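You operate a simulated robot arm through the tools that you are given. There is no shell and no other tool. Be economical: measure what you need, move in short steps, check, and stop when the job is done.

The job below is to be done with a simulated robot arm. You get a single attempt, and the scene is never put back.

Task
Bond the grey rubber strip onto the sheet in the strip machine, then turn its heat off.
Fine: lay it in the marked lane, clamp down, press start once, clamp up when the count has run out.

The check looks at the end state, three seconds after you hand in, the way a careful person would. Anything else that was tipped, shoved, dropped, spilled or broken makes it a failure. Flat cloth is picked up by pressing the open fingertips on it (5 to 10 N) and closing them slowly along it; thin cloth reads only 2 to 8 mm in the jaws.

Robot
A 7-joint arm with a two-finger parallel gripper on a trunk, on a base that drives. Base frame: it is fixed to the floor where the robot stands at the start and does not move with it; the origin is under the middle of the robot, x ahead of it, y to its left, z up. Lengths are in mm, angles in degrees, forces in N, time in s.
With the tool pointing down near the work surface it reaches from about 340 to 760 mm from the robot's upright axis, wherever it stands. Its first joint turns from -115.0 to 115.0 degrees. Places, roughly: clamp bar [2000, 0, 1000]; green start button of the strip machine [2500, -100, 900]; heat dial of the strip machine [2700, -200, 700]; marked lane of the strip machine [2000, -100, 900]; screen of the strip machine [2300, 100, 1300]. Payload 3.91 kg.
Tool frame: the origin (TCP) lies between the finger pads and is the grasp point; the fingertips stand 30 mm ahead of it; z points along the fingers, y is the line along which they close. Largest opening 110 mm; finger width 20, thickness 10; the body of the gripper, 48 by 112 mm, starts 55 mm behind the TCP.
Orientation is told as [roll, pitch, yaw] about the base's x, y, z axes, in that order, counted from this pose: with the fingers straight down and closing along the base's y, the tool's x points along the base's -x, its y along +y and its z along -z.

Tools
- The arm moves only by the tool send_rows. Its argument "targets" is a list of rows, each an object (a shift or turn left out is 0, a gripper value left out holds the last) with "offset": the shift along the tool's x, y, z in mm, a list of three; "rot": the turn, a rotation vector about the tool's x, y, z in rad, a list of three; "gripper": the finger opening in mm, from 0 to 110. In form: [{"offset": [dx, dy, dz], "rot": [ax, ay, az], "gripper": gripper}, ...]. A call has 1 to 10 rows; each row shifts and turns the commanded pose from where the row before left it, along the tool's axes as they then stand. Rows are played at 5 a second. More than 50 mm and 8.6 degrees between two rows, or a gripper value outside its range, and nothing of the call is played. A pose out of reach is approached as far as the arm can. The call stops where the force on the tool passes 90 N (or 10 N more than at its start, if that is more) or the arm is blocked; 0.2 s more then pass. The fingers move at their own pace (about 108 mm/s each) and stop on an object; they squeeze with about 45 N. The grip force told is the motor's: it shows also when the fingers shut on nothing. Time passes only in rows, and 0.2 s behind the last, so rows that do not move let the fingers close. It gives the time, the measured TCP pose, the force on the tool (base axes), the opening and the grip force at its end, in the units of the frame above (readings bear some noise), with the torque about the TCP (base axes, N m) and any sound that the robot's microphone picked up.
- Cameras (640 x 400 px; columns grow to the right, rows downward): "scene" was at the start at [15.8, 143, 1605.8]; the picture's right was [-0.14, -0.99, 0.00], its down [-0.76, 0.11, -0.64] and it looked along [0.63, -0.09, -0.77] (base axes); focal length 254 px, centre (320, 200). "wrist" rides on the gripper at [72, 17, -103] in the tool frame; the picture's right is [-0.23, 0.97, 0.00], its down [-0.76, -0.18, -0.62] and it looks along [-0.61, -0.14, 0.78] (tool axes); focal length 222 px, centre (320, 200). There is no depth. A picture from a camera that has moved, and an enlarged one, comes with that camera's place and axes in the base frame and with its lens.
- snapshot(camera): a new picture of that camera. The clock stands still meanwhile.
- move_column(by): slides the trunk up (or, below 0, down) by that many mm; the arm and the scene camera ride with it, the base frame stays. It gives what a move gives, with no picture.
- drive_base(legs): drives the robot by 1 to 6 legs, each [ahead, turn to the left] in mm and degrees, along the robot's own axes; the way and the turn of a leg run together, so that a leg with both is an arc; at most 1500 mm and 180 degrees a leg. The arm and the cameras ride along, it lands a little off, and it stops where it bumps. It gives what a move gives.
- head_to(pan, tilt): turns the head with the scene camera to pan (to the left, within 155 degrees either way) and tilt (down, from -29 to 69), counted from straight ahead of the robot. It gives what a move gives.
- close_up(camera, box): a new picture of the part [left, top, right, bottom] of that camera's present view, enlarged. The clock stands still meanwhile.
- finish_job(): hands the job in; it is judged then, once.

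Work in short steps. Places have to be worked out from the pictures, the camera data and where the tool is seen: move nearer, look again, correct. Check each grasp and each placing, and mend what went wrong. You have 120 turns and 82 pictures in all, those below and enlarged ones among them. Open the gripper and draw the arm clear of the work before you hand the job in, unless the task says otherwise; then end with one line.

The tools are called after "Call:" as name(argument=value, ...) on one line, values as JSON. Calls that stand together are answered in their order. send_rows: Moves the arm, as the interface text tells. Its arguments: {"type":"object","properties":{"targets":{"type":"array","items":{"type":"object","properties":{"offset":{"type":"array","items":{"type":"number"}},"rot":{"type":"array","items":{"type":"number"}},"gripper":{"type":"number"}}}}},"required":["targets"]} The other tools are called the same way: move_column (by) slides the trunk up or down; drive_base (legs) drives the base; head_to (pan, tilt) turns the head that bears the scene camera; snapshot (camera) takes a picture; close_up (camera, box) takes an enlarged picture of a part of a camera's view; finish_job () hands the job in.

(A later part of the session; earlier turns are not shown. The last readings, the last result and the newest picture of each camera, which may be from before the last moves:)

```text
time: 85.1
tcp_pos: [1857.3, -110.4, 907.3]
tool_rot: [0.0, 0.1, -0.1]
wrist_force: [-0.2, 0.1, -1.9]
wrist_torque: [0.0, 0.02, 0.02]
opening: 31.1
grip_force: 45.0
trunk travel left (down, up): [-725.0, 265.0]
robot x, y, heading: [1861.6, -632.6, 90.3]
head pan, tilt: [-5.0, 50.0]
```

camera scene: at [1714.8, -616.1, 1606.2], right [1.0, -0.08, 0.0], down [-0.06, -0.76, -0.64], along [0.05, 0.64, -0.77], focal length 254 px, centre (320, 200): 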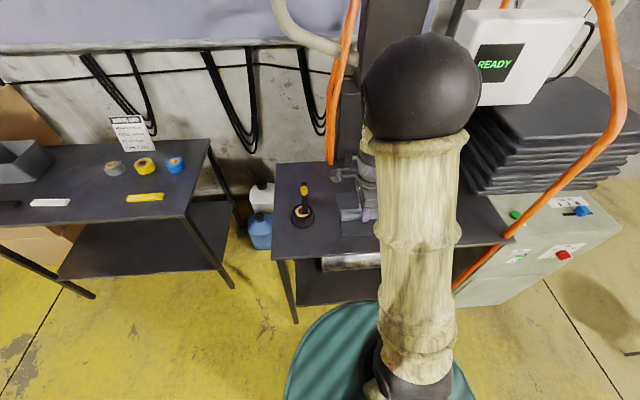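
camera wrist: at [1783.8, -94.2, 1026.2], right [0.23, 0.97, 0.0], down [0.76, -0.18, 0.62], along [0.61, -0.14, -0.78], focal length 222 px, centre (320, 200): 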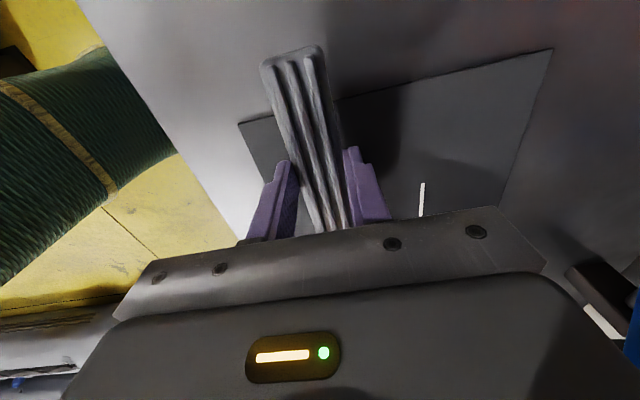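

Call:
send_rows(targets=[{"offset": [0, 0, 2]}, {"offset": [0, 0, 2]}, {}])

Call:
send_rows(targets=[{"offset": [0, 0, 2]}, {"offset": [0, 0, 2]}, {}])

```text
time: 85.9
tcp_pos: [1857.4, -110.8, 903.5]
tool_rot: [0.0, 0.0, -0.1]
wrist_force: [1.1, -0.1, -0.7]
wrist_torque: [-0.04, 0.04, -0.04]
opening: 31.1
grip_force: 45.0
trunk travel left (down, up): [-725.0, 265.0]
robot x, y, heading: [1861.3, -635.9, 90.5]
head pan, tilt: [-5.0, 50.0]
```

```text
time: 86.7
tcp_pos: [1856.6, -110.4, 901.0]
tool_rot: [0.0, 0.0, -0.1]
wrist_force: [-0.1, -0.1, -0.5]
wrist_torque: [-0.05, -0.04, 0.0]
opening: 30.9
grip_force: 45.7
trunk travel left (down, up): [-725.0, 265.0]
robot x, y, heading: [1866.3, -634.6, 90.3]
head pan, tilt: [-5.0, 50.0]
```

Call:
send_rows(targets=[{"offset": [0, 0, 1.5]}, {"offset": [0, 0, 1.5]}, {}])

```text
time: 87.5
tcp_pos: [1856.3, -111.6, 898.0]
tool_rot: [0.1, 0.0, -0.1]
wrist_force: [-0.7, -0.1, 16.0]
wrist_torque: [-0.12, -0.12, 0.01]
opening: 31.1
grip_force: 45.1
trunk travel left (down, up): [-725.0, 265.0]
robot x, y, heading: [1859.0, -633.7, 90.3]
head pan, tilt: [-5.0, 50.0]
```

Contact at TCP z≈898. The final placement needs a tilted grip from the −x side, so I shift the strip to (1876,−160), clear of the reel, before regripping.

Call:
send_rows(targets=[{"offset": [0, 0, -15]}, {"offset": [-10, -25, 0]}, {"offset": [-10, -25, 0]}, {"offset": [0, 0, 8]}, {"offset": [0, 0, 4]}, {}])

Call:
send_rows(targets=[{"offset": [0, 0, 2]}, {}])

```text
time: 88.9
tcp_pos: [1876.8, -160.8, 898.7]
tool_rot: [0.0, 0.0, -0.2]
wrist_force: [-0.1, 0.0, -1.1]
wrist_torque: [-0.01, 0.02, -0.01]
opening: 30.9
grip_force: 45.1
trunk travel left (down, up): [-725.0, 265.0]
robot x, y, heading: [1859.9, -631.3, 90.5]
head pan, tilt: [-5.0, 50.0]
```

```text
time: 89.5
tcp_pos: [1875.9, -161.0, 897.8]
tool_rot: [0.0, 0.0, -0.1]
wrist_force: [0.2, -0.6, 6.9]
wrist_torque: [0.04, 0.03, -0.06]
opening: 30.9
grip_force: 45.2
trunk travel left (down, up): [-725.0, 265.0]
robot x, y, heading: [1861.4, -632.5, 90.4]
head pan, tilt: [-5.0, 50.0]
```

Strip is down. I release, rise, tilt the tool 35° (body leaning to −x) and look.

Call:
send_rows(targets=[{"gripper": 45}, {"gripper": 60}, {"offset": [0, 0, -40]}, {"offset": [0, 0, -45]}, {"offset": [0, 0, -35]}, {}])

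Call:
send_rows(targets=[{"rot": [0, -0.122, 0]}, {"rot": [0, -0.122, 0]}, {"rot": [0, -0.122, 0]}, {"rot": [0, -0.122, 0]}, {"rot": [0, -0.122, 0]}, {}])

Call:
snapshot(camera="wrist")

Call:
snapshot(camera="scene")

```text
time: 90.9
tcp_pos: [1874.7, -161.5, 1017.2]
tool_rot: [-0.1, 0.0, -0.1]
wrist_force: [-0.5, -0.8, -0.8]
wrist_torque: [0.02, -0.04, -0.03]
opening: 60.0
grip_force: 0.0
trunk travel left (down, up): [-725.0, 265.0]
robot x, y, heading: [1863.3, -636.2, 90.5]
head pan, tilt: [-5.0, 50.0]
```

```text
time: 92.3
tcp_pos: [1875.9, -160.3, 1018.5]
tool_rot: [0.0, -35.0, -0.2]
wrist_force: [-0.4, 0.1, -0.1]
wrist_torque: [-0.01, 0.02, 0.01]
opening: 59.8
grip_force: 0.2
trunk travel left (down, up): [-725.0, 265.0]
robot x, y, heading: [1862.0, -633.3, 90.4]
head pan, tilt: [-5.0, 50.0]
```

```text
44 pictures are left
camera wrist: at [1757.5, -143.6, 1060.0], right [0.19, 0.97, 0.13], down [0.27, -0.18, 0.95], along [0.95, -0.14, -0.29], focal length 222 px, centre (320, 200)
```

wrist: 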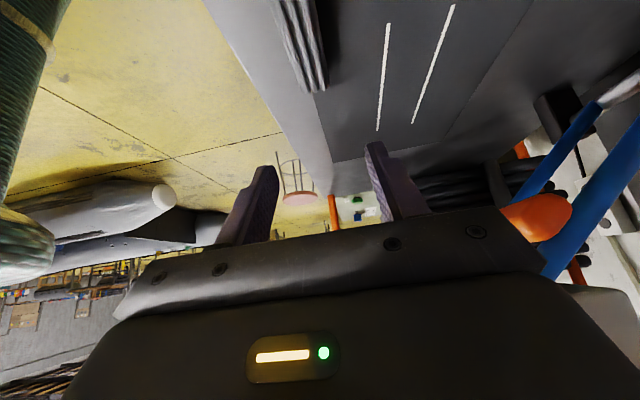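

```text
43 pictures are left
camera scene: at [1715.1, -616.2, 1606.2], right [1.0, -0.08, 0.0], down [-0.06, -0.76, -0.64], along [0.05, 0.64, -0.77], focal length 254 px, centre (320, 200)
```

scene: 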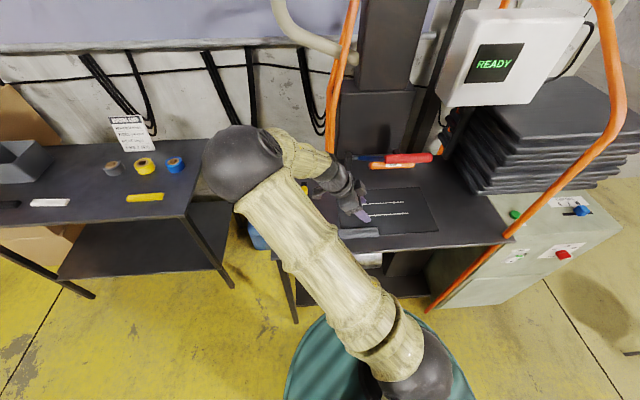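

The tilt works and the elbow swung clear. I zoom to measure the strip and lane from above.

Call:
close_up(camera="scene", box=[280, 140, 520, 270])

```text
2.67 times, centred on (400, 205) of scene
camera zoom: at [1715.1, -616.2, 1606.2], right [1.0, -0.08, 0.0], down [-0.06, -0.76, -0.64], along [0.05, 0.64, -0.77], focal length 676 px, centre (107, 187)
```

zoom: 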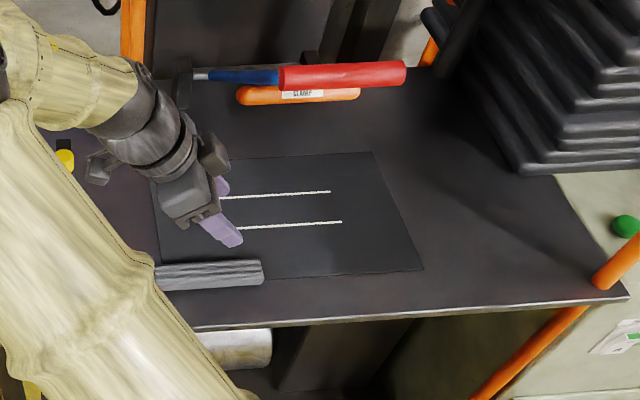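

Strip centre ≈ (1879,−160). I move the tilted tool to its near part and descend.

Call:
send_rows(targets=[{"offset": [35.2, 0, -24.7]}, {"offset": [17.2, 0, 24.6]}, {"offset": [17.2, 0, 24.6]}, {"offset": [17.2, 0, 24.6]}, {"offset": [5.7, 0, 8.2]}, {}])

Call:
close_up(camera="scene", box=[280, 140, 440, 260])

Call:
snapshot(camera="wrist")

```text
time: 93.7
tcp_pos: [1833.9, -160.9, 917.1]
tool_rot: [0.0, -35.1, -0.2]
wrist_force: [-0.1, -0.1, -0.6]
wrist_torque: [0.03, 0.0, 0.01]
opening: 60.2
grip_force: 0.0
trunk travel left (down, up): [-725.0, 265.0]
robot x, y, heading: [1862.9, -634.4, 90.6]
head pan, tilt: [-5.0, 50.0]
```

```text
3.33 times, centred on (360, 200) of scene
camera zoom: at [1714.7, -616.3, 1606.1], right [1.0, -0.08, 0.0], down [-0.06, -0.76, -0.64], along [0.05, 0.64, -0.77], focal length 845 px, centre (187, 200)
```

zoom: 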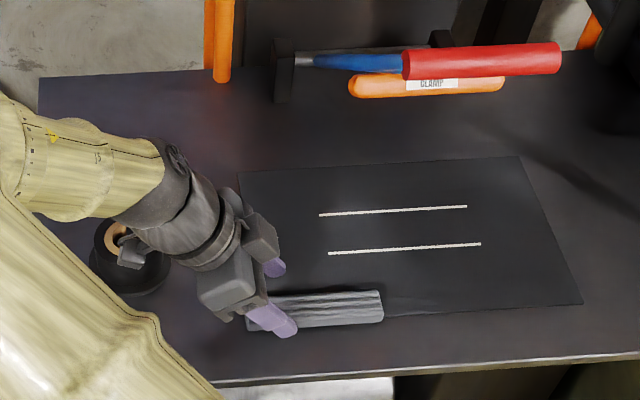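

```text
40 pictures are left
camera wrist: at [1714.9, -143.5, 959.8], right [0.19, 0.97, 0.13], down [0.27, -0.18, 0.95], along [0.95, -0.14, -0.29], focal length 222 px, centre (320, 200)
```

wrist: 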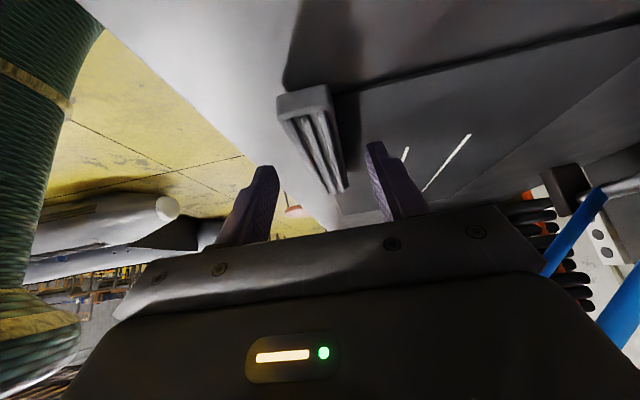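

Reel sits just behind the wrist camera; I shift +10 mm in x for clearance and descend carefully with force checks.

Call:
send_rows(targets=[{"offset": [-8.2, 0, 5.7]}, {"offset": [2.87, 0, 4.1]}, {"offset": [2.87, 0, 4.1]}, {}])

Call:
send_rows(targets=[{"offset": [1.15, 0, 1.64]}, {"offset": [1.15, 0, 1.64]}, {}])

```text
time: 94.7
tcp_pos: [1842.5, -161.4, 907.8]
tool_rot: [0.0, -35.0, -0.1]
wrist_force: [0.2, 0.3, 0.4]
wrist_torque: [0.01, -0.03, 0.04]
opening: 60.0
grip_force: 0.0
trunk travel left (down, up): [-725.0, 265.0]
robot x, y, heading: [1859.2, -633.8, 90.5]
head pan, tilt: [-5.0, 50.0]
```

```text
time: 95.5
tcp_pos: [1843.0, -161.7, 904.9]
tool_rot: [0.0, -34.9, -0.1]
wrist_force: [0.2, 0.3, 0.6]
wrist_torque: [-0.01, -0.03, -0.02]
opening: 60.0
grip_force: 0.1
trunk travel left (down, up): [-725.0, 265.0]
robot x, y, heading: [1862.5, -635.3, 90.3]
head pan, tilt: [-5.0, 50.0]
```

Call:
send_rows(targets=[{"offset": [1.15, 0, 1.64]}, {"offset": [1.15, 0, 1.64]}, {}])

Call:
send_rows(targets=[{"offset": [0.9, 0, 1.2]}, {}])

```text
time: 96.3
tcp_pos: [1842.2, -160.4, 898.8]
tool_rot: [0.0, -35.0, 0.0]
wrist_force: [0.5, 0.7, -0.9]
wrist_torque: [-0.03, 0.02, -0.01]
opening: 60.0
grip_force: 0.1
trunk travel left (down, up): [-725.0, 265.0]
robot x, y, heading: [1862.6, -633.1, 90.4]
head pan, tilt: [-5.0, 50.0]
```

```text
time: 96.9
tcp_pos: [1843.5, -161.0, 898.2]
tool_rot: [0.0, -35.1, -0.1]
wrist_force: [0.5, 0.5, -0.1]
wrist_torque: [-0.02, -0.01, 0.0]
opening: 60.3
grip_force: 0.3
trunk travel left (down, up): [-725.0, 265.0]
robot x, y, heading: [1864.2, -630.3, 90.3]
head pan, tilt: [-5.0, 50.0]
```

Call:
send_rows(targets=[{"gripper": 45}, {"gripper": 36}, {"gripper": 28}, {"gripper": 20}, {"gripper": 10}, {}])

Call:
send_rows(targets=[{"offset": [-5.7, 0, -8.2]}, {"offset": [-11.5, 0, -16.4]}, {"offset": [-11.5, 0, -16.4]}, {}])

Call:
close_up(camera="scene", box=[280, 140, 440, 260])

Call:
snapshot(camera="wrist")

```text
time: 98.3
tcp_pos: [1842.9, -161.5, 897.9]
tool_rot: [-0.1, -34.9, -0.1]
wrist_force: [-0.3, 0.4, 0.6]
wrist_torque: [-0.01, 0.04, -0.01]
opening: 31.0
grip_force: 45.3
trunk travel left (down, up): [-725.0, 265.0]
robot x, y, heading: [1865.6, -635.6, 90.7]
head pan, tilt: [-5.0, 50.0]
```

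```text
time: 99.3
tcp_pos: [1844.3, -160.6, 950.0]
tool_rot: [0.0, -34.9, -0.1]
wrist_force: [0.5, -1.0, -1.8]
wrist_torque: [0.01, 0.04, -0.01]
opening: 30.9
grip_force: 45.3
trunk travel left (down, up): [-725.0, 265.0]
robot x, y, heading: [1857.9, -631.8, 90.4]
head pan, tilt: [-5.0, 50.0]
```

```text
3.33 times, centred on (360, 200) of scene
camera zoom: at [1714.7, -616.0, 1606.1], right [1.0, -0.08, 0.0], down [-0.06, -0.76, -0.64], along [0.05, 0.64, -0.77], focal length 845 px, centre (187, 200)
```

zoom: 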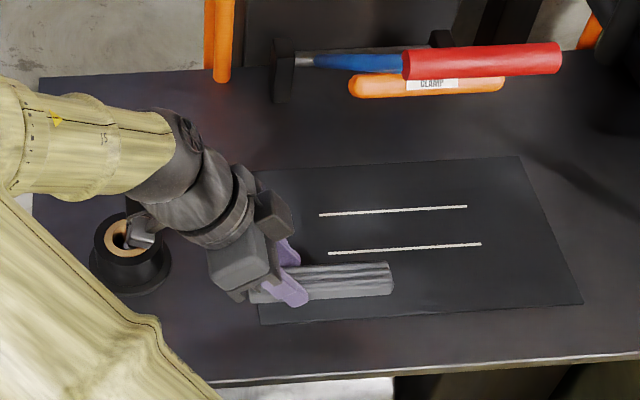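

```text
38 pictures are left
camera wrist: at [1724.6, -143.5, 991.4], right [0.19, 0.97, 0.13], down [0.27, -0.18, 0.95], along [0.95, -0.14, -0.29], focal length 222 px, centre (320, 200)
```

wrist: 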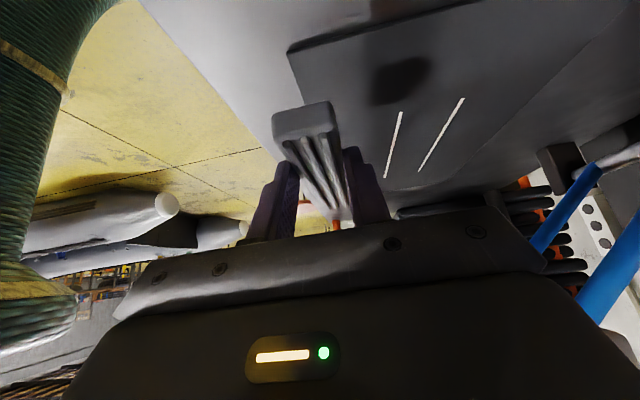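

Strip held level, centre about 37 mm ahead of the TCP. I move +x to TCP 1953 at y −160, then lower a bit, then check before going under the bar.

Call:
send_rows(targets=[{"offset": [-22.3, 0, 15.64]}, {"offset": [-22.3, 0, 15.64]}, {"offset": [-22.3, 0, 15.64]}, {"offset": [-22.3, 0, 15.64]}, {"offset": [17.2, 0, 24.6]}, {}])

Call:
close_up(camera="scene", box=[300, 130, 480, 250])

Call:
snapshot(camera="wrist")

```text
time: 100.7
tcp_pos: [1952.5, -162.3, 919.1]
tool_rot: [0.0, -35.0, -0.1]
wrist_force: [0.1, -0.5, -1.1]
wrist_torque: [0.01, 0.07, 0.02]
opening: 30.9
grip_force: 44.8
trunk travel left (down, up): [-725.0, 265.0]
robot x, y, heading: [1859.5, -631.0, 90.3]
head pan, tilt: [-5.0, 50.0]
```

```text
3.33 times, centred on (390, 190) of scene
camera zoom: at [1714.9, -616.3, 1606.2], right [1.0, -0.08, 0.0], down [-0.06, -0.76, -0.64], along [0.05, 0.64, -0.77], focal length 845 px, centre (87, 233)
```

zoom: 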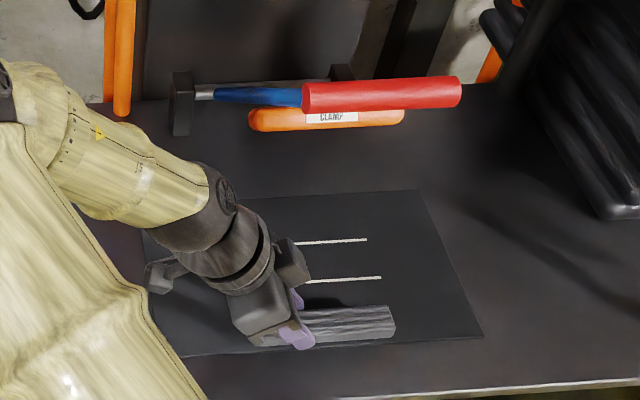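

```text
36 pictures are left
camera wrist: at [1834.1, -144.0, 960.9], right [0.19, 0.97, 0.13], down [0.27, -0.18, 0.95], along [0.95, -0.14, -0.29], focal length 222 px, centre (320, 200)
```

wrist: 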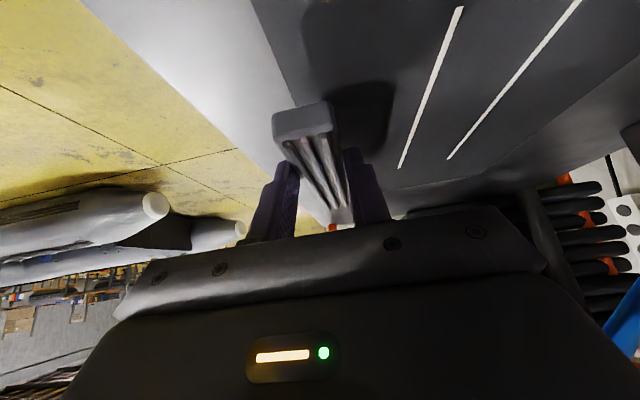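

Clear so far. I slide +y in steps under the bar toward the lane centre (y −59).

Call:
send_rows(targets=[{"offset": [0, 26, 0]}, {"offset": [0, 26, 0]}, {"offset": [0, 25, 0]}, {}])

Call:
close_up(camera="scene", box=[300, 130, 480, 250])

```text
time: 101.7
tcp_pos: [1951.7, -84.7, 917.6]
tool_rot: [-0.1, -34.9, -0.2]
wrist_force: [0.5, 0.9, -1.5]
wrist_torque: [-0.01, 0.01, 0.03]
opening: 30.8
grip_force: 45.0
trunk travel left (down, up): [-725.0, 265.0]
robot x, y, heading: [1864.0, -631.9, 90.2]
head pan, tilt: [-5.0, 50.0]
```

```text
3.33 times, centred on (390, 190) of scene
camera zoom: at [1714.9, -616.2, 1606.2], right [1.0, -0.08, 0.0], down [-0.06, -0.76, -0.64], along [0.05, 0.64, -0.77], focal length 845 px, centre (87, 233)
```

zoom: 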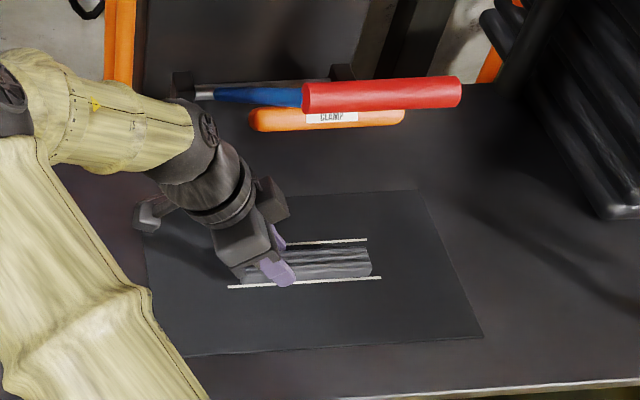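

Call:
send_rows(targets=[{"offset": [0, 26, 0]}, {"offset": [5.7, 0, 8.2]}, {}])

Call:
snapshot(camera="wrist")

Call:
close_up(camera="scene", box=[300, 130, 480, 250])

```text
time: 102.5
tcp_pos: [1953.9, -58.2, 908.3]
tool_rot: [0.0, -35.0, -0.1]
wrist_force: [0.3, 0.7, -1.4]
wrist_torque: [0.03, 0.06, 0.01]
opening: 31.0
grip_force: 44.4
trunk travel left (down, up): [-725.0, 265.0]
robot x, y, heading: [1862.0, -632.2, 90.4]
head pan, tilt: [-5.0, 50.0]
```

```text
34 pictures are left
camera wrist: at [1834.0, -40.4, 950.7], right [0.19, 0.97, 0.13], down [0.27, -0.18, 0.95], along [0.95, -0.14, -0.29], focal length 222 px, centre (320, 200)
```

wrist: 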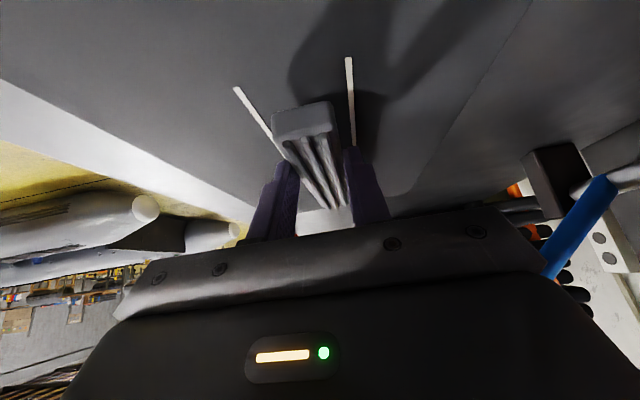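

```text
3.33 times, centred on (390, 190) of scene
camera zoom: at [1714.8, -616.1, 1606.2], right [1.0, -0.08, 0.0], down [-0.06, -0.76, -0.64], along [0.05, 0.64, -0.77], focal length 845 px, centre (87, 233)
```

zoom: 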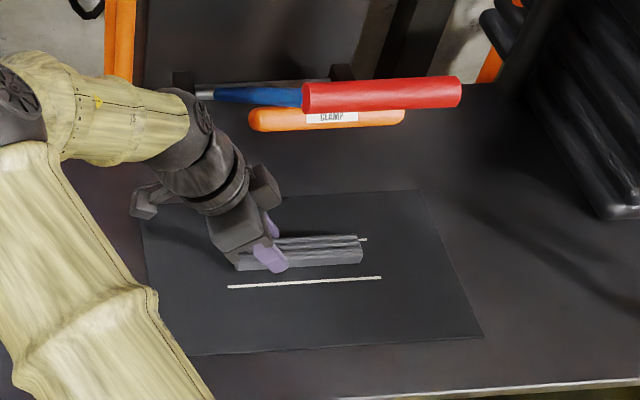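

Call:
send_rows(targets=[{"offset": [2.3, 0, 3.3]}, {"offset": [1.7, 0, 2.5]}, {"offset": [0.6, 0, 0.8]}, {}])

Call:
close_up(camera="scene", box=[340, 170, 450, 240])

```text
time: 103.5
tcp_pos: [1952.8, -56.4, 900.7]
tool_rot: [0.1, -35.0, -0.1]
wrist_force: [-0.2, 0.4, -1.6]
wrist_torque: [0.0, 0.04, 0.01]
opening: 30.9
grip_force: 44.8
trunk travel left (down, up): [-725.0, 265.0]
robot x, y, heading: [1861.7, -634.4, 90.4]
head pan, tilt: [-5.0, 50.0]
```

```text
5.71 times, centred on (395, 205) of scene
camera zoom: at [1714.8, -616.0, 1606.2], right [1.0, -0.08, 0.0], down [-0.06, -0.76, -0.64], along [0.05, 0.64, -0.77], focal length 1449 px, centre (-109, 171)
```

zoom: 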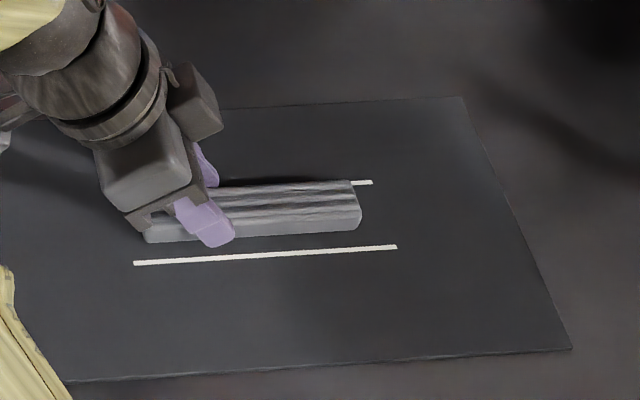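

Strip is in the lane, slightly rearward; I nudge +4 mm x, −3 mm y and press down to contact.

Call:
send_rows(targets=[{"offset": [-3.3, -3, 2.3]}, {"offset": [0.86, 0, 1.23]}, {"offset": [0.6, 0, 0.8]}, {}])

Call:
send_rows(targets=[{"offset": [0.86, 0, 1.23]}, {}])

```text
time: 104.5
tcp_pos: [1955.3, -60.3, 898.3]
tool_rot: [-0.1, -35.0, -0.1]
wrist_force: [-0.5, -0.4, 3.3]
wrist_torque: [-0.06, -0.15, -0.02]
opening: 31.0
grip_force: 45.0
trunk travel left (down, up): [-725.0, 265.0]
robot x, y, heading: [1858.6, -634.5, 90.7]
head pan, tilt: [-5.0, 50.0]
```

```text
time: 105.1
tcp_pos: [1955.8, -61.7, 898.6]
tool_rot: [0.2, -35.0, -0.2]
wrist_force: [-1.6, 1.7, 17.9]
wrist_torque: [-0.13, -0.1, -0.05]
opening: 31.1
grip_force: 45.1
trunk travel left (down, up): [-725.0, 265.0]
robot x, y, heading: [1865.1, -633.9, 90.5]
head pan, tilt: [-5.0, 50.0]
```

Down with firm contact. I open and back out along the tool axis.

Call:
send_rows(targets=[{"offset": [-0.8, 0, -1.1]}, {"gripper": 38}, {"gripper": 50}, {"gripper": 60}, {"offset": [0, 0, -10]}, {"offset": [0, 0, -30]}, {"offset": [20, 0, -40]}, {"offset": [20, 0, -40]}, {}])

Call:
close_up(camera="scene", box=[320, 130, 480, 240])

Call:
snapshot(camera="wrist")

```text
time: 107.1
tcp_pos: [1855.7, -62.1, 972.0]
tool_rot: [0.0, -35.0, -0.2]
wrist_force: [0.1, 0.7, 0.4]
wrist_torque: [0.01, 0.0, 0.03]
opening: 60.0
grip_force: 0.1
trunk travel left (down, up): [-725.0, 265.0]
robot x, y, heading: [1860.7, -631.5, 90.7]
head pan, tilt: [-5.0, 50.0]
```

```text
3.64 times, centred on (400, 185) of scene
camera zoom: at [1714.9, -616.0, 1606.2], right [1.0, -0.08, 0.0], down [-0.06, -0.76, -0.64], along [0.05, 0.64, -0.77], focal length 922 px, centre (29, 254)
```

zoom: 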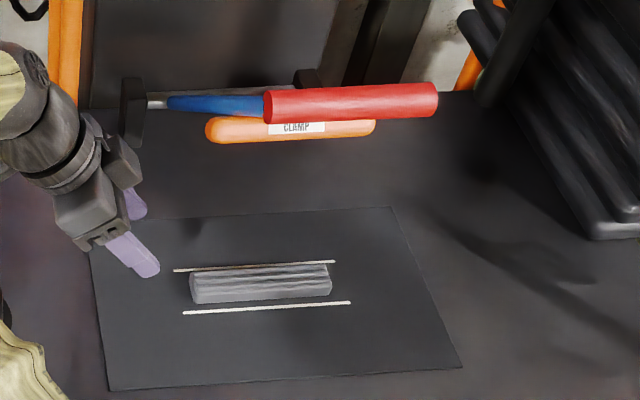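

```text
30 pictures are left
camera wrist: at [1735.7, -43.3, 1014.3], right [0.19, 0.97, 0.13], down [0.27, -0.18, 0.95], along [0.95, -0.14, -0.29], focal length 222 px, centre (320, 200)
```

wrist: 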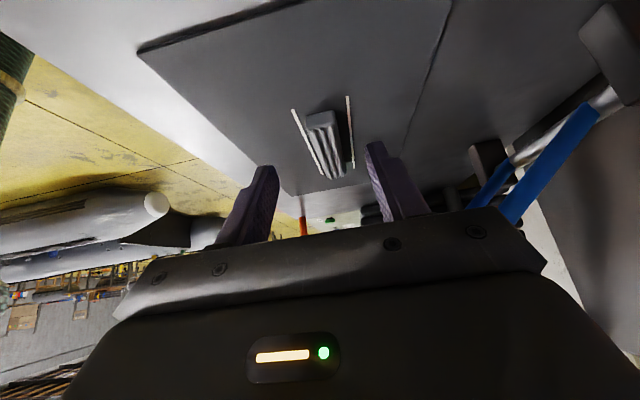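

The strip lies flat between the lines. Next the clamp: I raise the arm clear, straighten the tool, and back the base ~120 mm for room.

Call:
send_rows(targets=[{"offset": [-22, -15, -33]}, {"offset": [-22, -15, -33]}, {"offset": [-22, -15, -33]}, {"offset": [-22, -15, -33]}, {"offset": [-22, -15, -33]}, {"offset": [-22, -15, -33]}, {"offset": [-22, 0, -33]}, {}])

Call:
send_rows(targets=[{"rot": [0, 0.122, 0]}, {"rot": [0, 0.122, 0]}, {"rot": [0, 0.122, 0]}, {"rot": [0, 0.122, 0]}, {"rot": [0, 0.122, 0]}, {}])

Call:
drive_base(legs=[[-120, 0]])

Call:
snapshot(camera="wrist")

Call:
snapshot(camera="scene")

```text
time: 108.9
tcp_pos: [1849.4, -151.3, 1250.8]
tool_rot: [0.1, -35.0, 0.0]
wrist_force: [-0.5, -0.6, -0.3]
wrist_torque: [-0.02, -0.01, -0.01]
opening: 59.9
grip_force: 0.0
trunk travel left (down, up): [-725.0, 265.0]
robot x, y, heading: [1863.0, -635.3, 90.2]
head pan, tilt: [-5.0, 50.0]
```

```text
time: 110.3
tcp_pos: [1847.3, -150.8, 1251.5]
tool_rot: [0.0, 0.0, 0.0]
wrist_force: [0.2, 0.1, 0.1]
wrist_torque: [-0.04, -0.02, -0.02]
opening: 60.1
grip_force: 0.1
trunk travel left (down, up): [-725.0, 265.0]
robot x, y, heading: [1863.9, -629.5, 90.7]
head pan, tilt: [-5.0, 50.0]
```

```text
time: 111.5
tcp_pos: [1849.8, -272.8, 1250.5]
tool_rot: [0.0, 0.0, -0.2]
wrist_force: [-0.2, 0.0, 0.8]
wrist_torque: [0.04, -0.02, 0.04]
opening: 60.1
grip_force: 0.1
trunk travel left (down, up): [-725.0, 265.0]
robot x, y, heading: [1858.0, -755.9, 90.3]
head pan, tilt: [-5.0, 50.0]
```

```text
29 pictures are left
camera wrist: at [1777.3, -254.8, 1353.7], right [0.23, 0.97, 0.0], down [0.76, -0.18, 0.62], along [0.61, -0.14, -0.78], focal length 222 px, centre (320, 200)
```

wrist: 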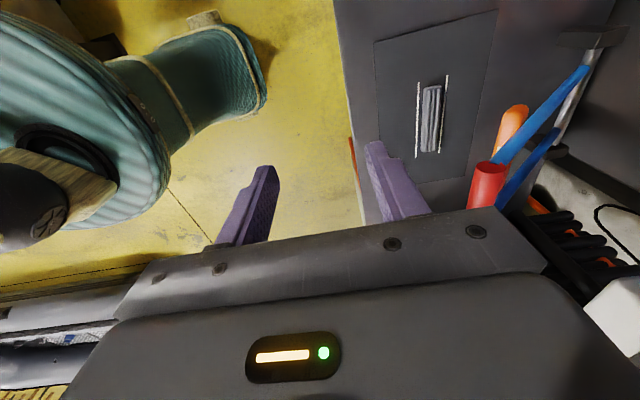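

```text
28 pictures are left
camera scene: at [1715.5, -737.5, 1606.2], right [1.0, -0.08, 0.0], down [-0.06, -0.76, -0.64], along [0.05, 0.64, -0.77], focal length 254 px, centre (320, 200)
```

scene: 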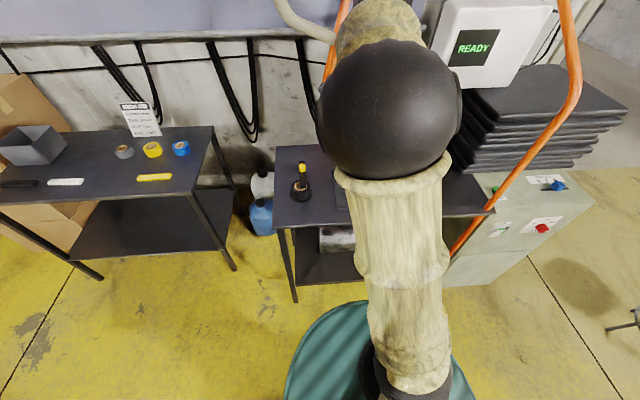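

Handle near end ≈ (1928,−116,1162). I move above its middle.

Call:
send_rows(targets=[{"offset": [-28.4, 32.5, 0]}, {"offset": [-28.4, 32.5, 0]}, {"offset": [-28.4, 32.5, 0]}, {"offset": [-28.4, 32.5, 0]}, {"offset": [-28.4, 32.5, 0], "gripper": 75}, {}])

Call:
snapshot(camera="wrist")

```text
time: 112.9
tcp_pos: [1992.0, -109.5, 1252.0]
tool_rot: [0.0, 0.0, -0.2]
wrist_force: [-0.6, 0.2, -0.2]
wrist_torque: [0.01, -0.03, -0.02]
opening: 74.8
grip_force: 0.1
trunk travel left (down, up): [-725.0, 265.0]
robot x, y, heading: [1861.0, -755.0, 90.2]
head pan, tilt: [-5.0, 50.0]
```

```text
27 pictures are left
camera wrist: at [1919.3, -92.3, 1354.0], right [0.23, 0.97, 0.0], down [0.76, -0.18, 0.62], along [0.61, -0.14, -0.78], focal length 222 px, centre (320, 200)
```

wrist: 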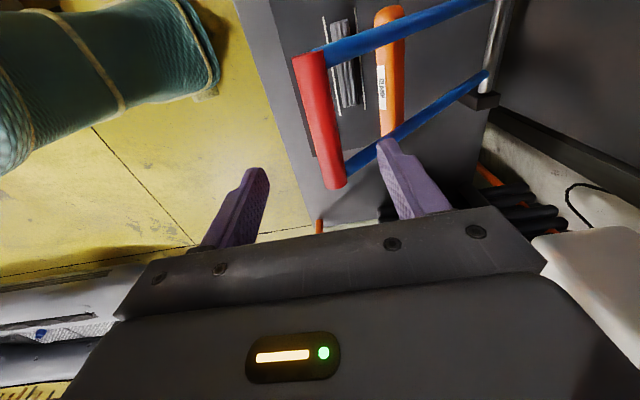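

Clear view: handle centre ≈ (1989,−105). I lower over it and close.

Call:
send_rows(targets=[{"offset": [2, 4, 30]}, {"offset": [0, 0, 30]}, {"offset": [0, 0, 15]}, {}])

Call:
snapshot(camera="wrist")

```text
time: 113.9
tcp_pos: [1991.9, -105.7, 1175.0]
tool_rot: [0.0, 0.0, -0.3]
wrist_force: [0.3, 0.2, -0.3]
wrist_torque: [0.0, -0.01, -0.03]
opening: 75.1
grip_force: 0.1
trunk travel left (down, up): [-725.0, 265.0]
robot x, y, heading: [1861.9, -753.4, 90.2]
head pan, tilt: [-5.0, 50.0]
```

```text
26 pictures are left
camera wrist: at [1918.1, -88.1, 1278.1], right [0.23, 0.97, 0.0], down [0.76, -0.18, 0.62], along [0.61, -0.14, -0.78], focal length 222 px, centre (320, 200)
```

wrist: 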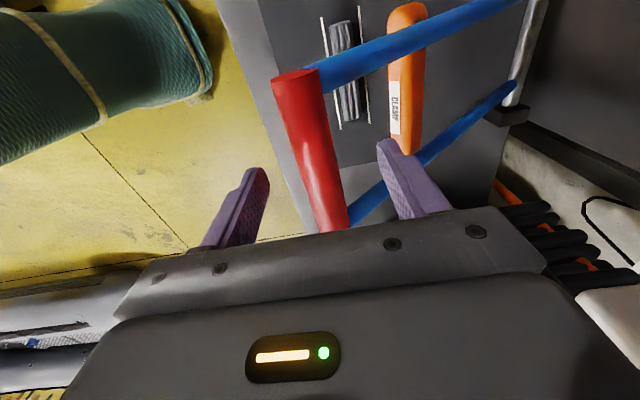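

Handle centre is nearer z≈1135; lower 36 mm more and close on it.

Call:
send_rows(targets=[{"offset": [0, 0, 18]}, {"offset": [0, 0, 18]}, {"gripper": 60}, {"gripper": 45}, {"gripper": 35}, {"gripper": 25}, {"gripper": 15}, {}])

Call:
snapshot(camera="wrist")

```text
time: 115.7
tcp_pos: [1991.7, -106.6, 1139.9]
tool_rot: [0.0, 0.0, -0.2]
wrist_force: [-0.7, -7.5, -3.6]
wrist_torque: [-0.08, -0.01, -0.01]
opening: 25.6
grip_force: 45.1
trunk travel left (down, up): [-725.0, 265.0]
robot x, y, heading: [1863.1, -754.5, 90.1]
head pan, tilt: [-5.0, 50.0]
```

```text
25 pictures are left
camera wrist: at [1918.6, -89.1, 1242.4], right [0.23, 0.97, 0.0], down [0.76, -0.18, 0.62], along [0.61, -0.14, -0.78], focal length 222 px, centre (320, 200)
```

wrist: 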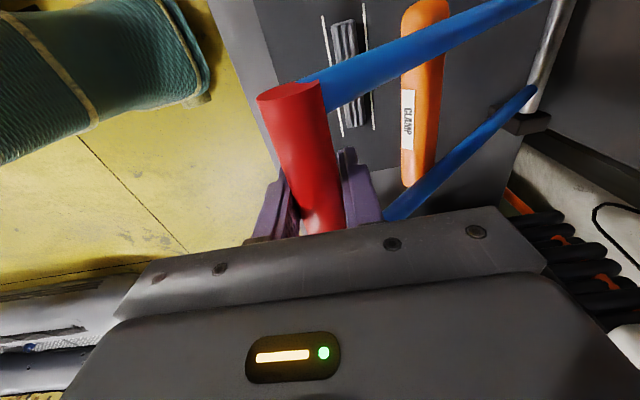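

Gripped (25.6 mm). Pivot worked out at (y 162, z 930), radius ≈339. I pull it along the arc, 5° steps, tool turning with it.

Call:
send_rows(targets=[{"offset": [0, -8.6, 12.1], "rot": [-0.0436, 0, 0]}, {"offset": [0, -8.6, 12.1], "rot": [-0.0436, 0, 0]}, {"offset": [0, -8.6, 12.1], "rot": [-0.0436, 0, 0]}, {"offset": [0, -8.6, 12.1], "rot": [-0.0436, 0, 0]}, {}])

```text
time: 116.9
tcp_pos: [1991.6, -138.5, 1090.3]
tool_rot: [10.1, -0.1, -0.3]
wrist_force: [2.4, -18.0, 8.6]
wrist_torque: [-0.08, -0.58, -0.07]
opening: 25.8
grip_force: 46.0
trunk travel left (down, up): [-725.0, 265.0]
robot x, y, heading: [1863.3, -752.7, 90.0]
head pan, tilt: [-5.0, 50.0]
```

Call:
send_rows(targets=[{"offset": [0, -9.6, 12.1], "rot": [-0.0436, 0, 0]}, {"offset": [0, -9.6, 12.1], "rot": [-0.0436, 0, 0]}, {"offset": [0, -9, 12.1], "rot": [-0.0436, 0, 0]}, {"offset": [0, -9, 12.1], "rot": [-0.0436, 0, 0]}, {"offset": [0, -8.6, 12.1], "rot": [-0.0436, 0, 0]}, {"offset": [0, -8.6, 12.1], "rot": [-0.0436, 0, 0]}, {}])

```text
time: 118.5
tcp_pos: [1990.7, -172.6, 1006.1]
tool_rot: [25.1, 0.0, -0.3]
wrist_force: [5.2, -31.1, 6.5]
wrist_torque: [-0.04, 0.61, 0.26]
opening: 25.4
grip_force: 44.9
trunk travel left (down, up): [-725.0, 265.0]
robot x, y, heading: [1862.3, -756.3, 90.1]
head pan, tilt: [-5.0, 50.0]
```

Call:
send_rows(targets=[{"offset": [0, -11.5, 11], "rot": [-0.0436, 0, 0]}, {"offset": [0, -10.5, 11.5], "rot": [-0.0436, 0, 0]}, {"offset": [0, -9.6, 12.1], "rot": [-0.0436, 0, 0]}, {"offset": [0, -9.2, 12.1], "rot": [-0.0436, 0, 0]}, {"offset": [0, -8.6, 12.1], "rot": [-0.0436, 0, 0]}, {}])

```text
time: 119.9
tcp_pos: [1990.8, -185.4, 929.0]
tool_rot: [37.5, 0.1, -0.3]
wrist_force: [2.3, -19.3, -2.9]
wrist_torque: [-0.2, 0.11, 0.02]
opening: 25.6
grip_force: 44.9
trunk travel left (down, up): [-725.0, 265.0]
robot x, y, heading: [1864.7, -753.6, 90.1]
head pan, tilt: [-5.0, 50.0]
```

Call:
send_rows(targets=[{"offset": [0, -9.5, 11.5], "rot": [-0.0436, 0, 0]}, {"offset": [0, -8.6, 12.1], "rot": [-0.0436, 0, 0]}, {}])

Call:
head_to(pan=-12, tilt=42)

Call:
snapshot(camera="scene")

Call:
snapshot(camera="wrist")

```text
time: 120.7
tcp_pos: [1991.3, -178.4, 908.1]
tool_rot: [43.6, -0.5, -0.2]
wrist_force: [-1.1, 8.1, 59.1]
wrist_torque: [-0.63, 0.53, -0.43]
opening: 25.9
grip_force: 44.8
trunk travel left (down, up): [-725.0, 265.0]
robot x, y, heading: [1864.4, -750.4, 90.1]
head pan, tilt: [-5.0, 50.0]
```

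```text
time: 121.4
tcp_pos: [1990.7, -177.9, 907.0]
tool_rot: [43.6, -0.5, -0.1]
wrist_force: [1.0, 18.6, 64.2]
wrist_torque: [-0.82, 0.65, 0.12]
opening: 26.1
grip_force: 44.4
trunk travel left (down, up): [-725.0, 265.0]
robot x, y, heading: [1861.1, -757.3, 90.1]
head pan, tilt: [-12.0, 42.0]
```

```text
24 pictures are left
camera scene: at [1725.0, -735.3, 1617.5], right [0.98, -0.2, 0.0], down [-0.14, -0.65, -0.74], along [0.15, 0.73, -0.67], focal length 254 px, centre (320, 200)
```

scene: 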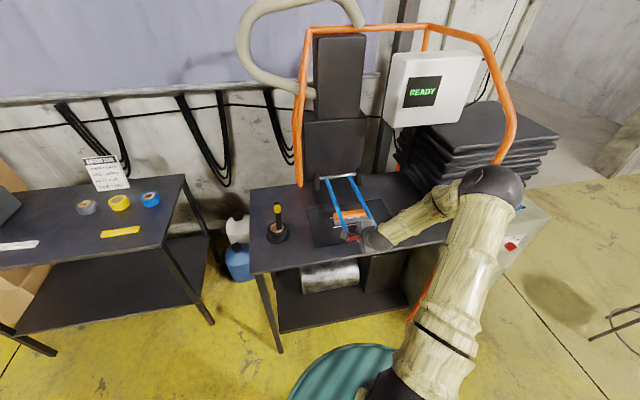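

```text
23 pictures are left
camera wrist: at [1917.4, -236.3, 992.9], right [0.23, 0.7, 0.67], down [0.76, -0.56, 0.33], along [0.61, 0.43, -0.66], focal length 222 px, centre (320, 200)
```

wrist: 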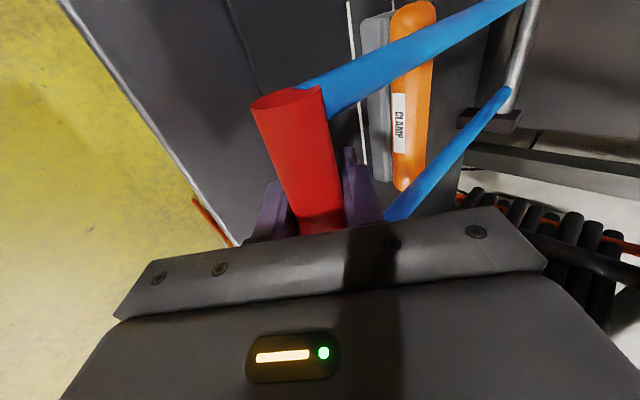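

The bar presses on the strip (stop at ~60 N). I relax slightly, release and back off to see whether it stays down.

Call:
send_rows(targets=[{"offset": [0, 0, -2]}, {"gripper": 35}, {"gripper": 60}, {"gripper": 60}, {"offset": [0, 0, -40]}, {"offset": [0, 0, -40]}, {}])

Call:
snapshot(camera="wrist")

Call:
close_up(camera="scene", box=[300, 60, 460, 250])

```text
time: 123.0
tcp_pos: [1988.4, -234.5, 958.1]
tool_rot: [42.3, 0.1, 0.0]
wrist_force: [-0.1, 0.7, 0.0]
wrist_torque: [-0.01, 0.0, 0.01]
opening: 60.1
grip_force: 0.0
trunk travel left (down, up): [-725.0, 265.0]
robot x, y, heading: [1861.8, -753.9, 90.1]
head pan, tilt: [-12.0, 42.0]
```

```text
22 pictures are left
camera wrist: at [1915.7, -290.8, 1045.7], right [0.23, 0.72, 0.66], down [0.76, -0.55, 0.34], along [0.61, 0.42, -0.67], focal length 222 px, centre (320, 200)
```

wrist: 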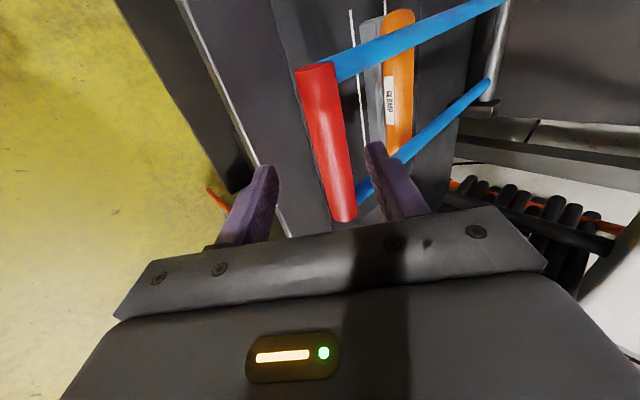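

```text
2.11 times, centred on (380, 155) of scene
camera zoom: at [1726.6, -728.6, 1617.3], right [0.98, -0.2, 0.0], down [-0.14, -0.66, -0.74], along [0.15, 0.73, -0.67], focal length 534 px, centre (194, 295)
```

zoom: 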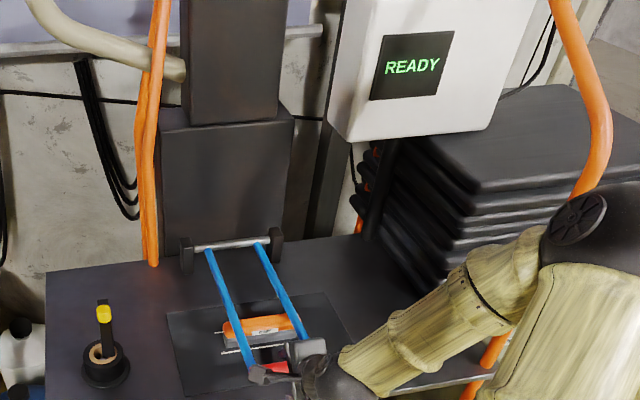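

The clamp stays down on the strip. I back off, straighten the tool and drive to (2540,−740), in front of the start button and dial.

Call:
send_rows(targets=[{"offset": [0, 0, -48]}, {"offset": [0, 0, -48]}, {"offset": [0, 0, -48], "gripper": 0}, {"rot": [0.123, 0, 0]}, {"rot": [0.123, 0, 0]}, {"rot": [0.123, 0, 0]}, {"rot": [0.123, 0, 0]}, {"rot": [0.123, 0, 0]}, {"rot": [0.123, 0, 0]}, {}])

Call:
drive_base(legs=[[0, -88], [675, 0], [0, 88]])

Call:
head_to(pan=0, tilt=45)

Call:
snapshot(camera="scene")

Call:
snapshot(camera="wrist")

```text
time: 125.2
tcp_pos: [1997.6, -322.0, 1071.8]
tool_rot: [0.2, -0.1, -0.2]
wrist_force: [0.8, 0.5, 0.8]
wrist_torque: [0.0, 0.02, 0.0]
opening: 0.0
grip_force: 37.7
out of reach, approached as far as the arm can: row 3
trunk travel left (down, up): [-725.0, 265.0]
robot x, y, heading: [1862.6, -753.2, 90.3]
head pan, tilt: [-12.0, 42.0]
```

```text
time: 136.4
tcp_pos: [2674.8, -300.3, 1070.8]
tool_rot: [0.3, 0.1, -0.9]
wrist_force: [0.6, 0.6, 0.3]
wrist_torque: [0.01, 0.01, 0.0]
opening: 0.0
grip_force: 37.9
trunk travel left (down, up): [-725.0, 265.0]
robot x, y, heading: [2532.9, -729.8, 90.0]
head pan, tilt: [-12.0, 42.0]
```

```text
time: 137.2
tcp_pos: [2674.8, -300.5, 1071.4]
tool_rot: [0.2, 0.0, -0.9]
wrist_force: [0.3, 0.2, 1.3]
wrist_torque: [-0.01, 0.05, 0.0]
opening: 0.1
grip_force: 38.2
trunk travel left (down, up): [-725.0, 265.0]
robot x, y, heading: [2529.3, -729.4, 89.8]
head pan, tilt: [0.0, 45.0]
```

```text
20 pictures are left
camera scene: at [2382.3, -708.0, 1613.1], right [1.0, -0.01, 0.0], down [0.0, -0.71, -0.71], along [0.0, 0.71, -0.71], focal length 254 px, centre (320, 200)
```

scene: 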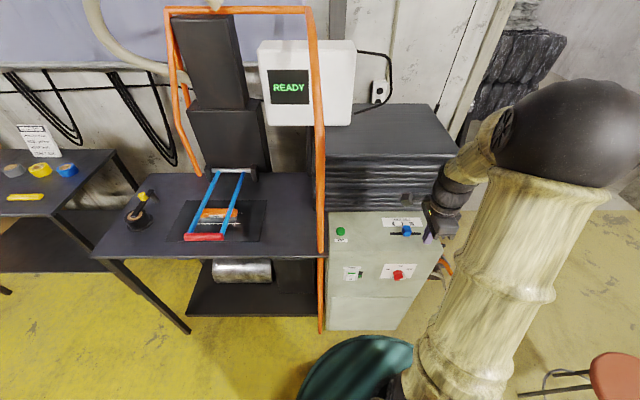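

```text
19 pictures are left
camera wrist: at [2602.4, -282.5, 1173.6], right [0.24, 0.97, 0.0], down [0.76, -0.19, 0.62], along [0.61, -0.15, -0.78], focal length 222 px, centre (320, 200)
```

wrist: 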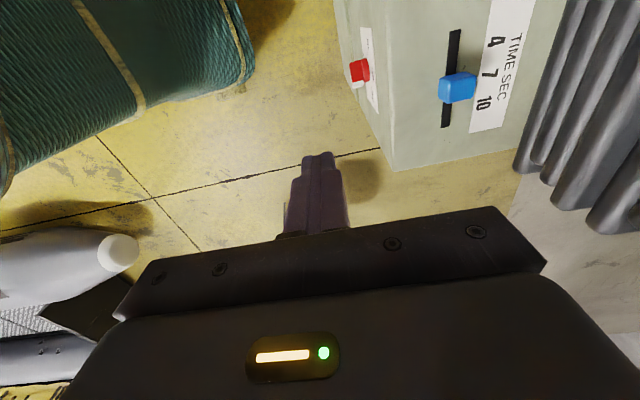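

Excellent view of the panel. I zoom in on it.

Call:
close_up(camera="scene", box=[310, 200, 450, 300])

```text
4.00 times, centred on (380, 250) of scene
camera zoom: at [2382.3, -708.0, 1613.1], right [1.0, -0.01, 0.0], down [0.0, -0.71, -0.71], along [0.0, 0.71, -0.71], focal length 1014 px, centre (80, 0)
```

zoom: 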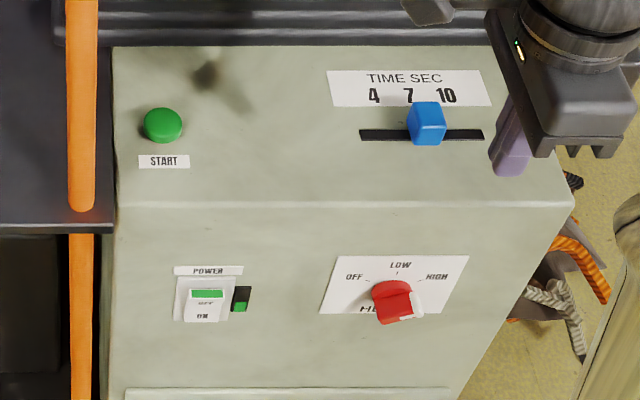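

Button ≈ (2456,−138,890), orange post at (2382,−213). I move above the button in a straight line at height, then check.

Call:
send_rows(targets=[{"offset": [36.5, 27, 0]}, {"offset": [36.5, 27, 0]}, {"offset": [36.5, 27, 0]}, {"offset": [36.5, 27, 0]}, {"offset": [36.5, 27, 0]}, {"offset": [36.5, 27, 0]}, {}])

Call:
snapshot(camera="scene")

Call:
snapshot(camera="wrist")

```text
time: 138.8
tcp_pos: [2458.7, -134.7, 1071.5]
tool_rot: [0.2, 0.0, -0.9]
wrist_force: [0.2, -0.2, -0.5]
wrist_torque: [-0.05, 0.02, 0.01]
opening: 0.0
grip_force: 38.0
trunk travel left (down, up): [-725.0, 265.0]
robot x, y, heading: [2535.6, -734.5, 89.7]
head pan, tilt: [0.0, 45.0]
```

```text
17 pictures are left
camera scene: at [2382.6, -708.4, 1613.1], right [1.0, -0.01, 0.0], down [0.0, -0.71, -0.71], along [0.0, 0.71, -0.71], focal length 254 px, centre (320, 200)
```

scene: 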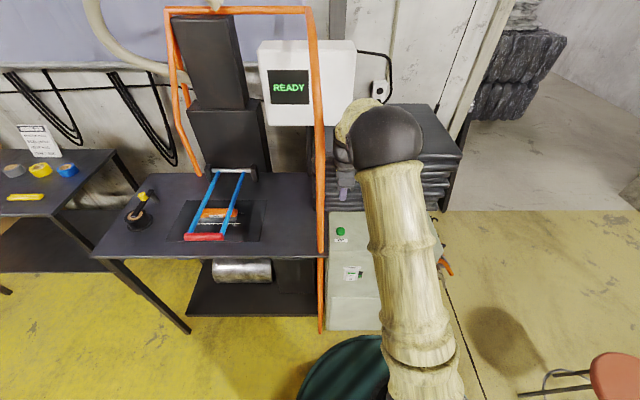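

```text
16 pictures are left
camera wrist: at [2386.0, -116.5, 1174.7], right [0.24, 0.97, 0.0], down [0.76, -0.19, 0.62], along [0.61, -0.15, -0.78], focal length 222 px, centre (320, 200)
```

wrist: 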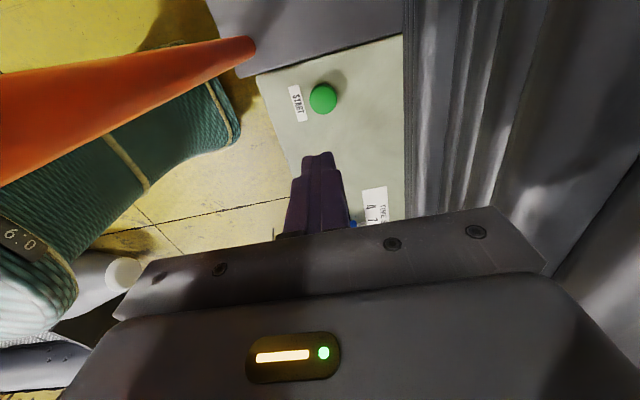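

Aligned with the button. I descend, then press in small steps.

Call:
send_rows(targets=[{"offset": [1, 0, 40]}, {"offset": [0, 0, 40]}, {"offset": [0, 0, 40]}, {}])

Call:
snapshot(camera="wrist")

```text
time: 139.8
tcp_pos: [2458.4, -133.8, 949.9]
tool_rot: [0.1, 0.0, -0.8]
wrist_force: [-0.5, 0.1, 0.0]
wrist_torque: [0.01, 0.02, -0.04]
opening: 0.2
grip_force: 37.6
trunk travel left (down, up): [-725.0, 265.0]
robot x, y, heading: [2537.5, -733.5, 89.8]
head pan, tilt: [0.0, 45.0]
```

```text
15 pictures are left
camera wrist: at [2385.6, -116.5, 1053.8], right [0.24, 0.97, 0.0], down [0.76, -0.19, 0.62], along [0.61, -0.15, -0.78], focal length 222 px, centre (320, 200)
```

wrist: 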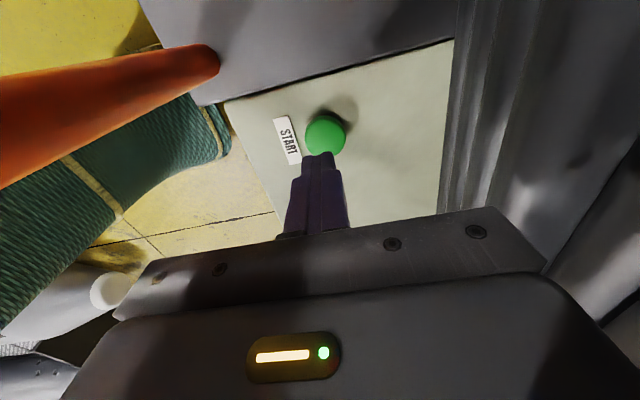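

Call:
send_rows(targets=[{"offset": [6, 4, 15]}, {"offset": [0, 0, 8]}, {}])

Call:
send_rows(targets=[{"offset": [0, 0, 3]}, {"offset": [0, 0, 3]}, {}])

```text
time: 140.6
tcp_pos: [2452.0, -130.5, 927.5]
tool_rot: [0.3, 0.0, -0.9]
wrist_force: [0.8, 0.0, -0.1]
wrist_torque: [0.02, 0.02, -0.03]
opening: 0.2
grip_force: 37.7
trunk travel left (down, up): [-725.0, 265.0]
robot x, y, heading: [2531.2, -736.2, 89.8]
head pan, tilt: [0.0, 45.0]
```

```text
time: 141.3
tcp_pos: [2451.4, -129.6, 921.9]
tool_rot: [0.2, 0.0, -0.9]
wrist_force: [-0.1, 0.0, 0.0]
wrist_torque: [-0.02, -0.01, -0.02]
opening: 0.0
grip_force: 37.8
trunk travel left (down, up): [-725.0, 265.0]
robot x, y, heading: [2534.8, -737.3, 89.7]
head pan, tilt: [0.0, 45.0]
```

Call:
send_rows(targets=[{"offset": [0, 0, 3]}, {"offset": [0, 0, 3]}, {}])

```text
time: 142.2
tcp_pos: [2451.2, -130.4, 915.9]
tool_rot: [0.2, 0.0, -0.9]
wrist_force: [0.2, 0.1, 0.5]
wrist_torque: [0.0, 0.01, -0.01]
opening: 0.0
grip_force: 37.6
trunk travel left (down, up): [-725.0, 265.0]
robot x, y, heading: [2535.2, -729.9, 89.6]
head pan, tilt: [0.0, 45.0]
```

Call:
send_rows(targets=[{"offset": [0, 0, 3]}, {"offset": [0, 0, 3]}, {}])

Call:
send_rows(targets=[{"offset": [0, 0, 2]}, {"offset": [0, 0, 2]}, {}])

```text
time: 142.9
tcp_pos: [2451.7, -129.6, 909.9]
tool_rot: [0.1, -0.1, -0.8]
wrist_force: [0.7, -0.3, 1.1]
wrist_torque: [0.01, -0.04, -0.03]
opening: 0.1
grip_force: 37.3
trunk travel left (down, up): [-725.0, 265.0]
robot x, y, heading: [2534.9, -731.6, 89.8]
head pan, tilt: [0.0, 45.0]
```

```text
time: 143.8
tcp_pos: [2450.0, -130.2, 905.8]
tool_rot: [0.2, 0.0, -0.9]
wrist_force: [0.3, 0.6, 0.4]
wrist_torque: [0.0, 0.01, -0.01]
opening: 0.1
grip_force: 37.8
trunk travel left (down, up): [-725.0, 265.0]
robot x, y, heading: [2540.0, -728.9, 89.6]
head pan, tilt: [0.0, 45.0]
```

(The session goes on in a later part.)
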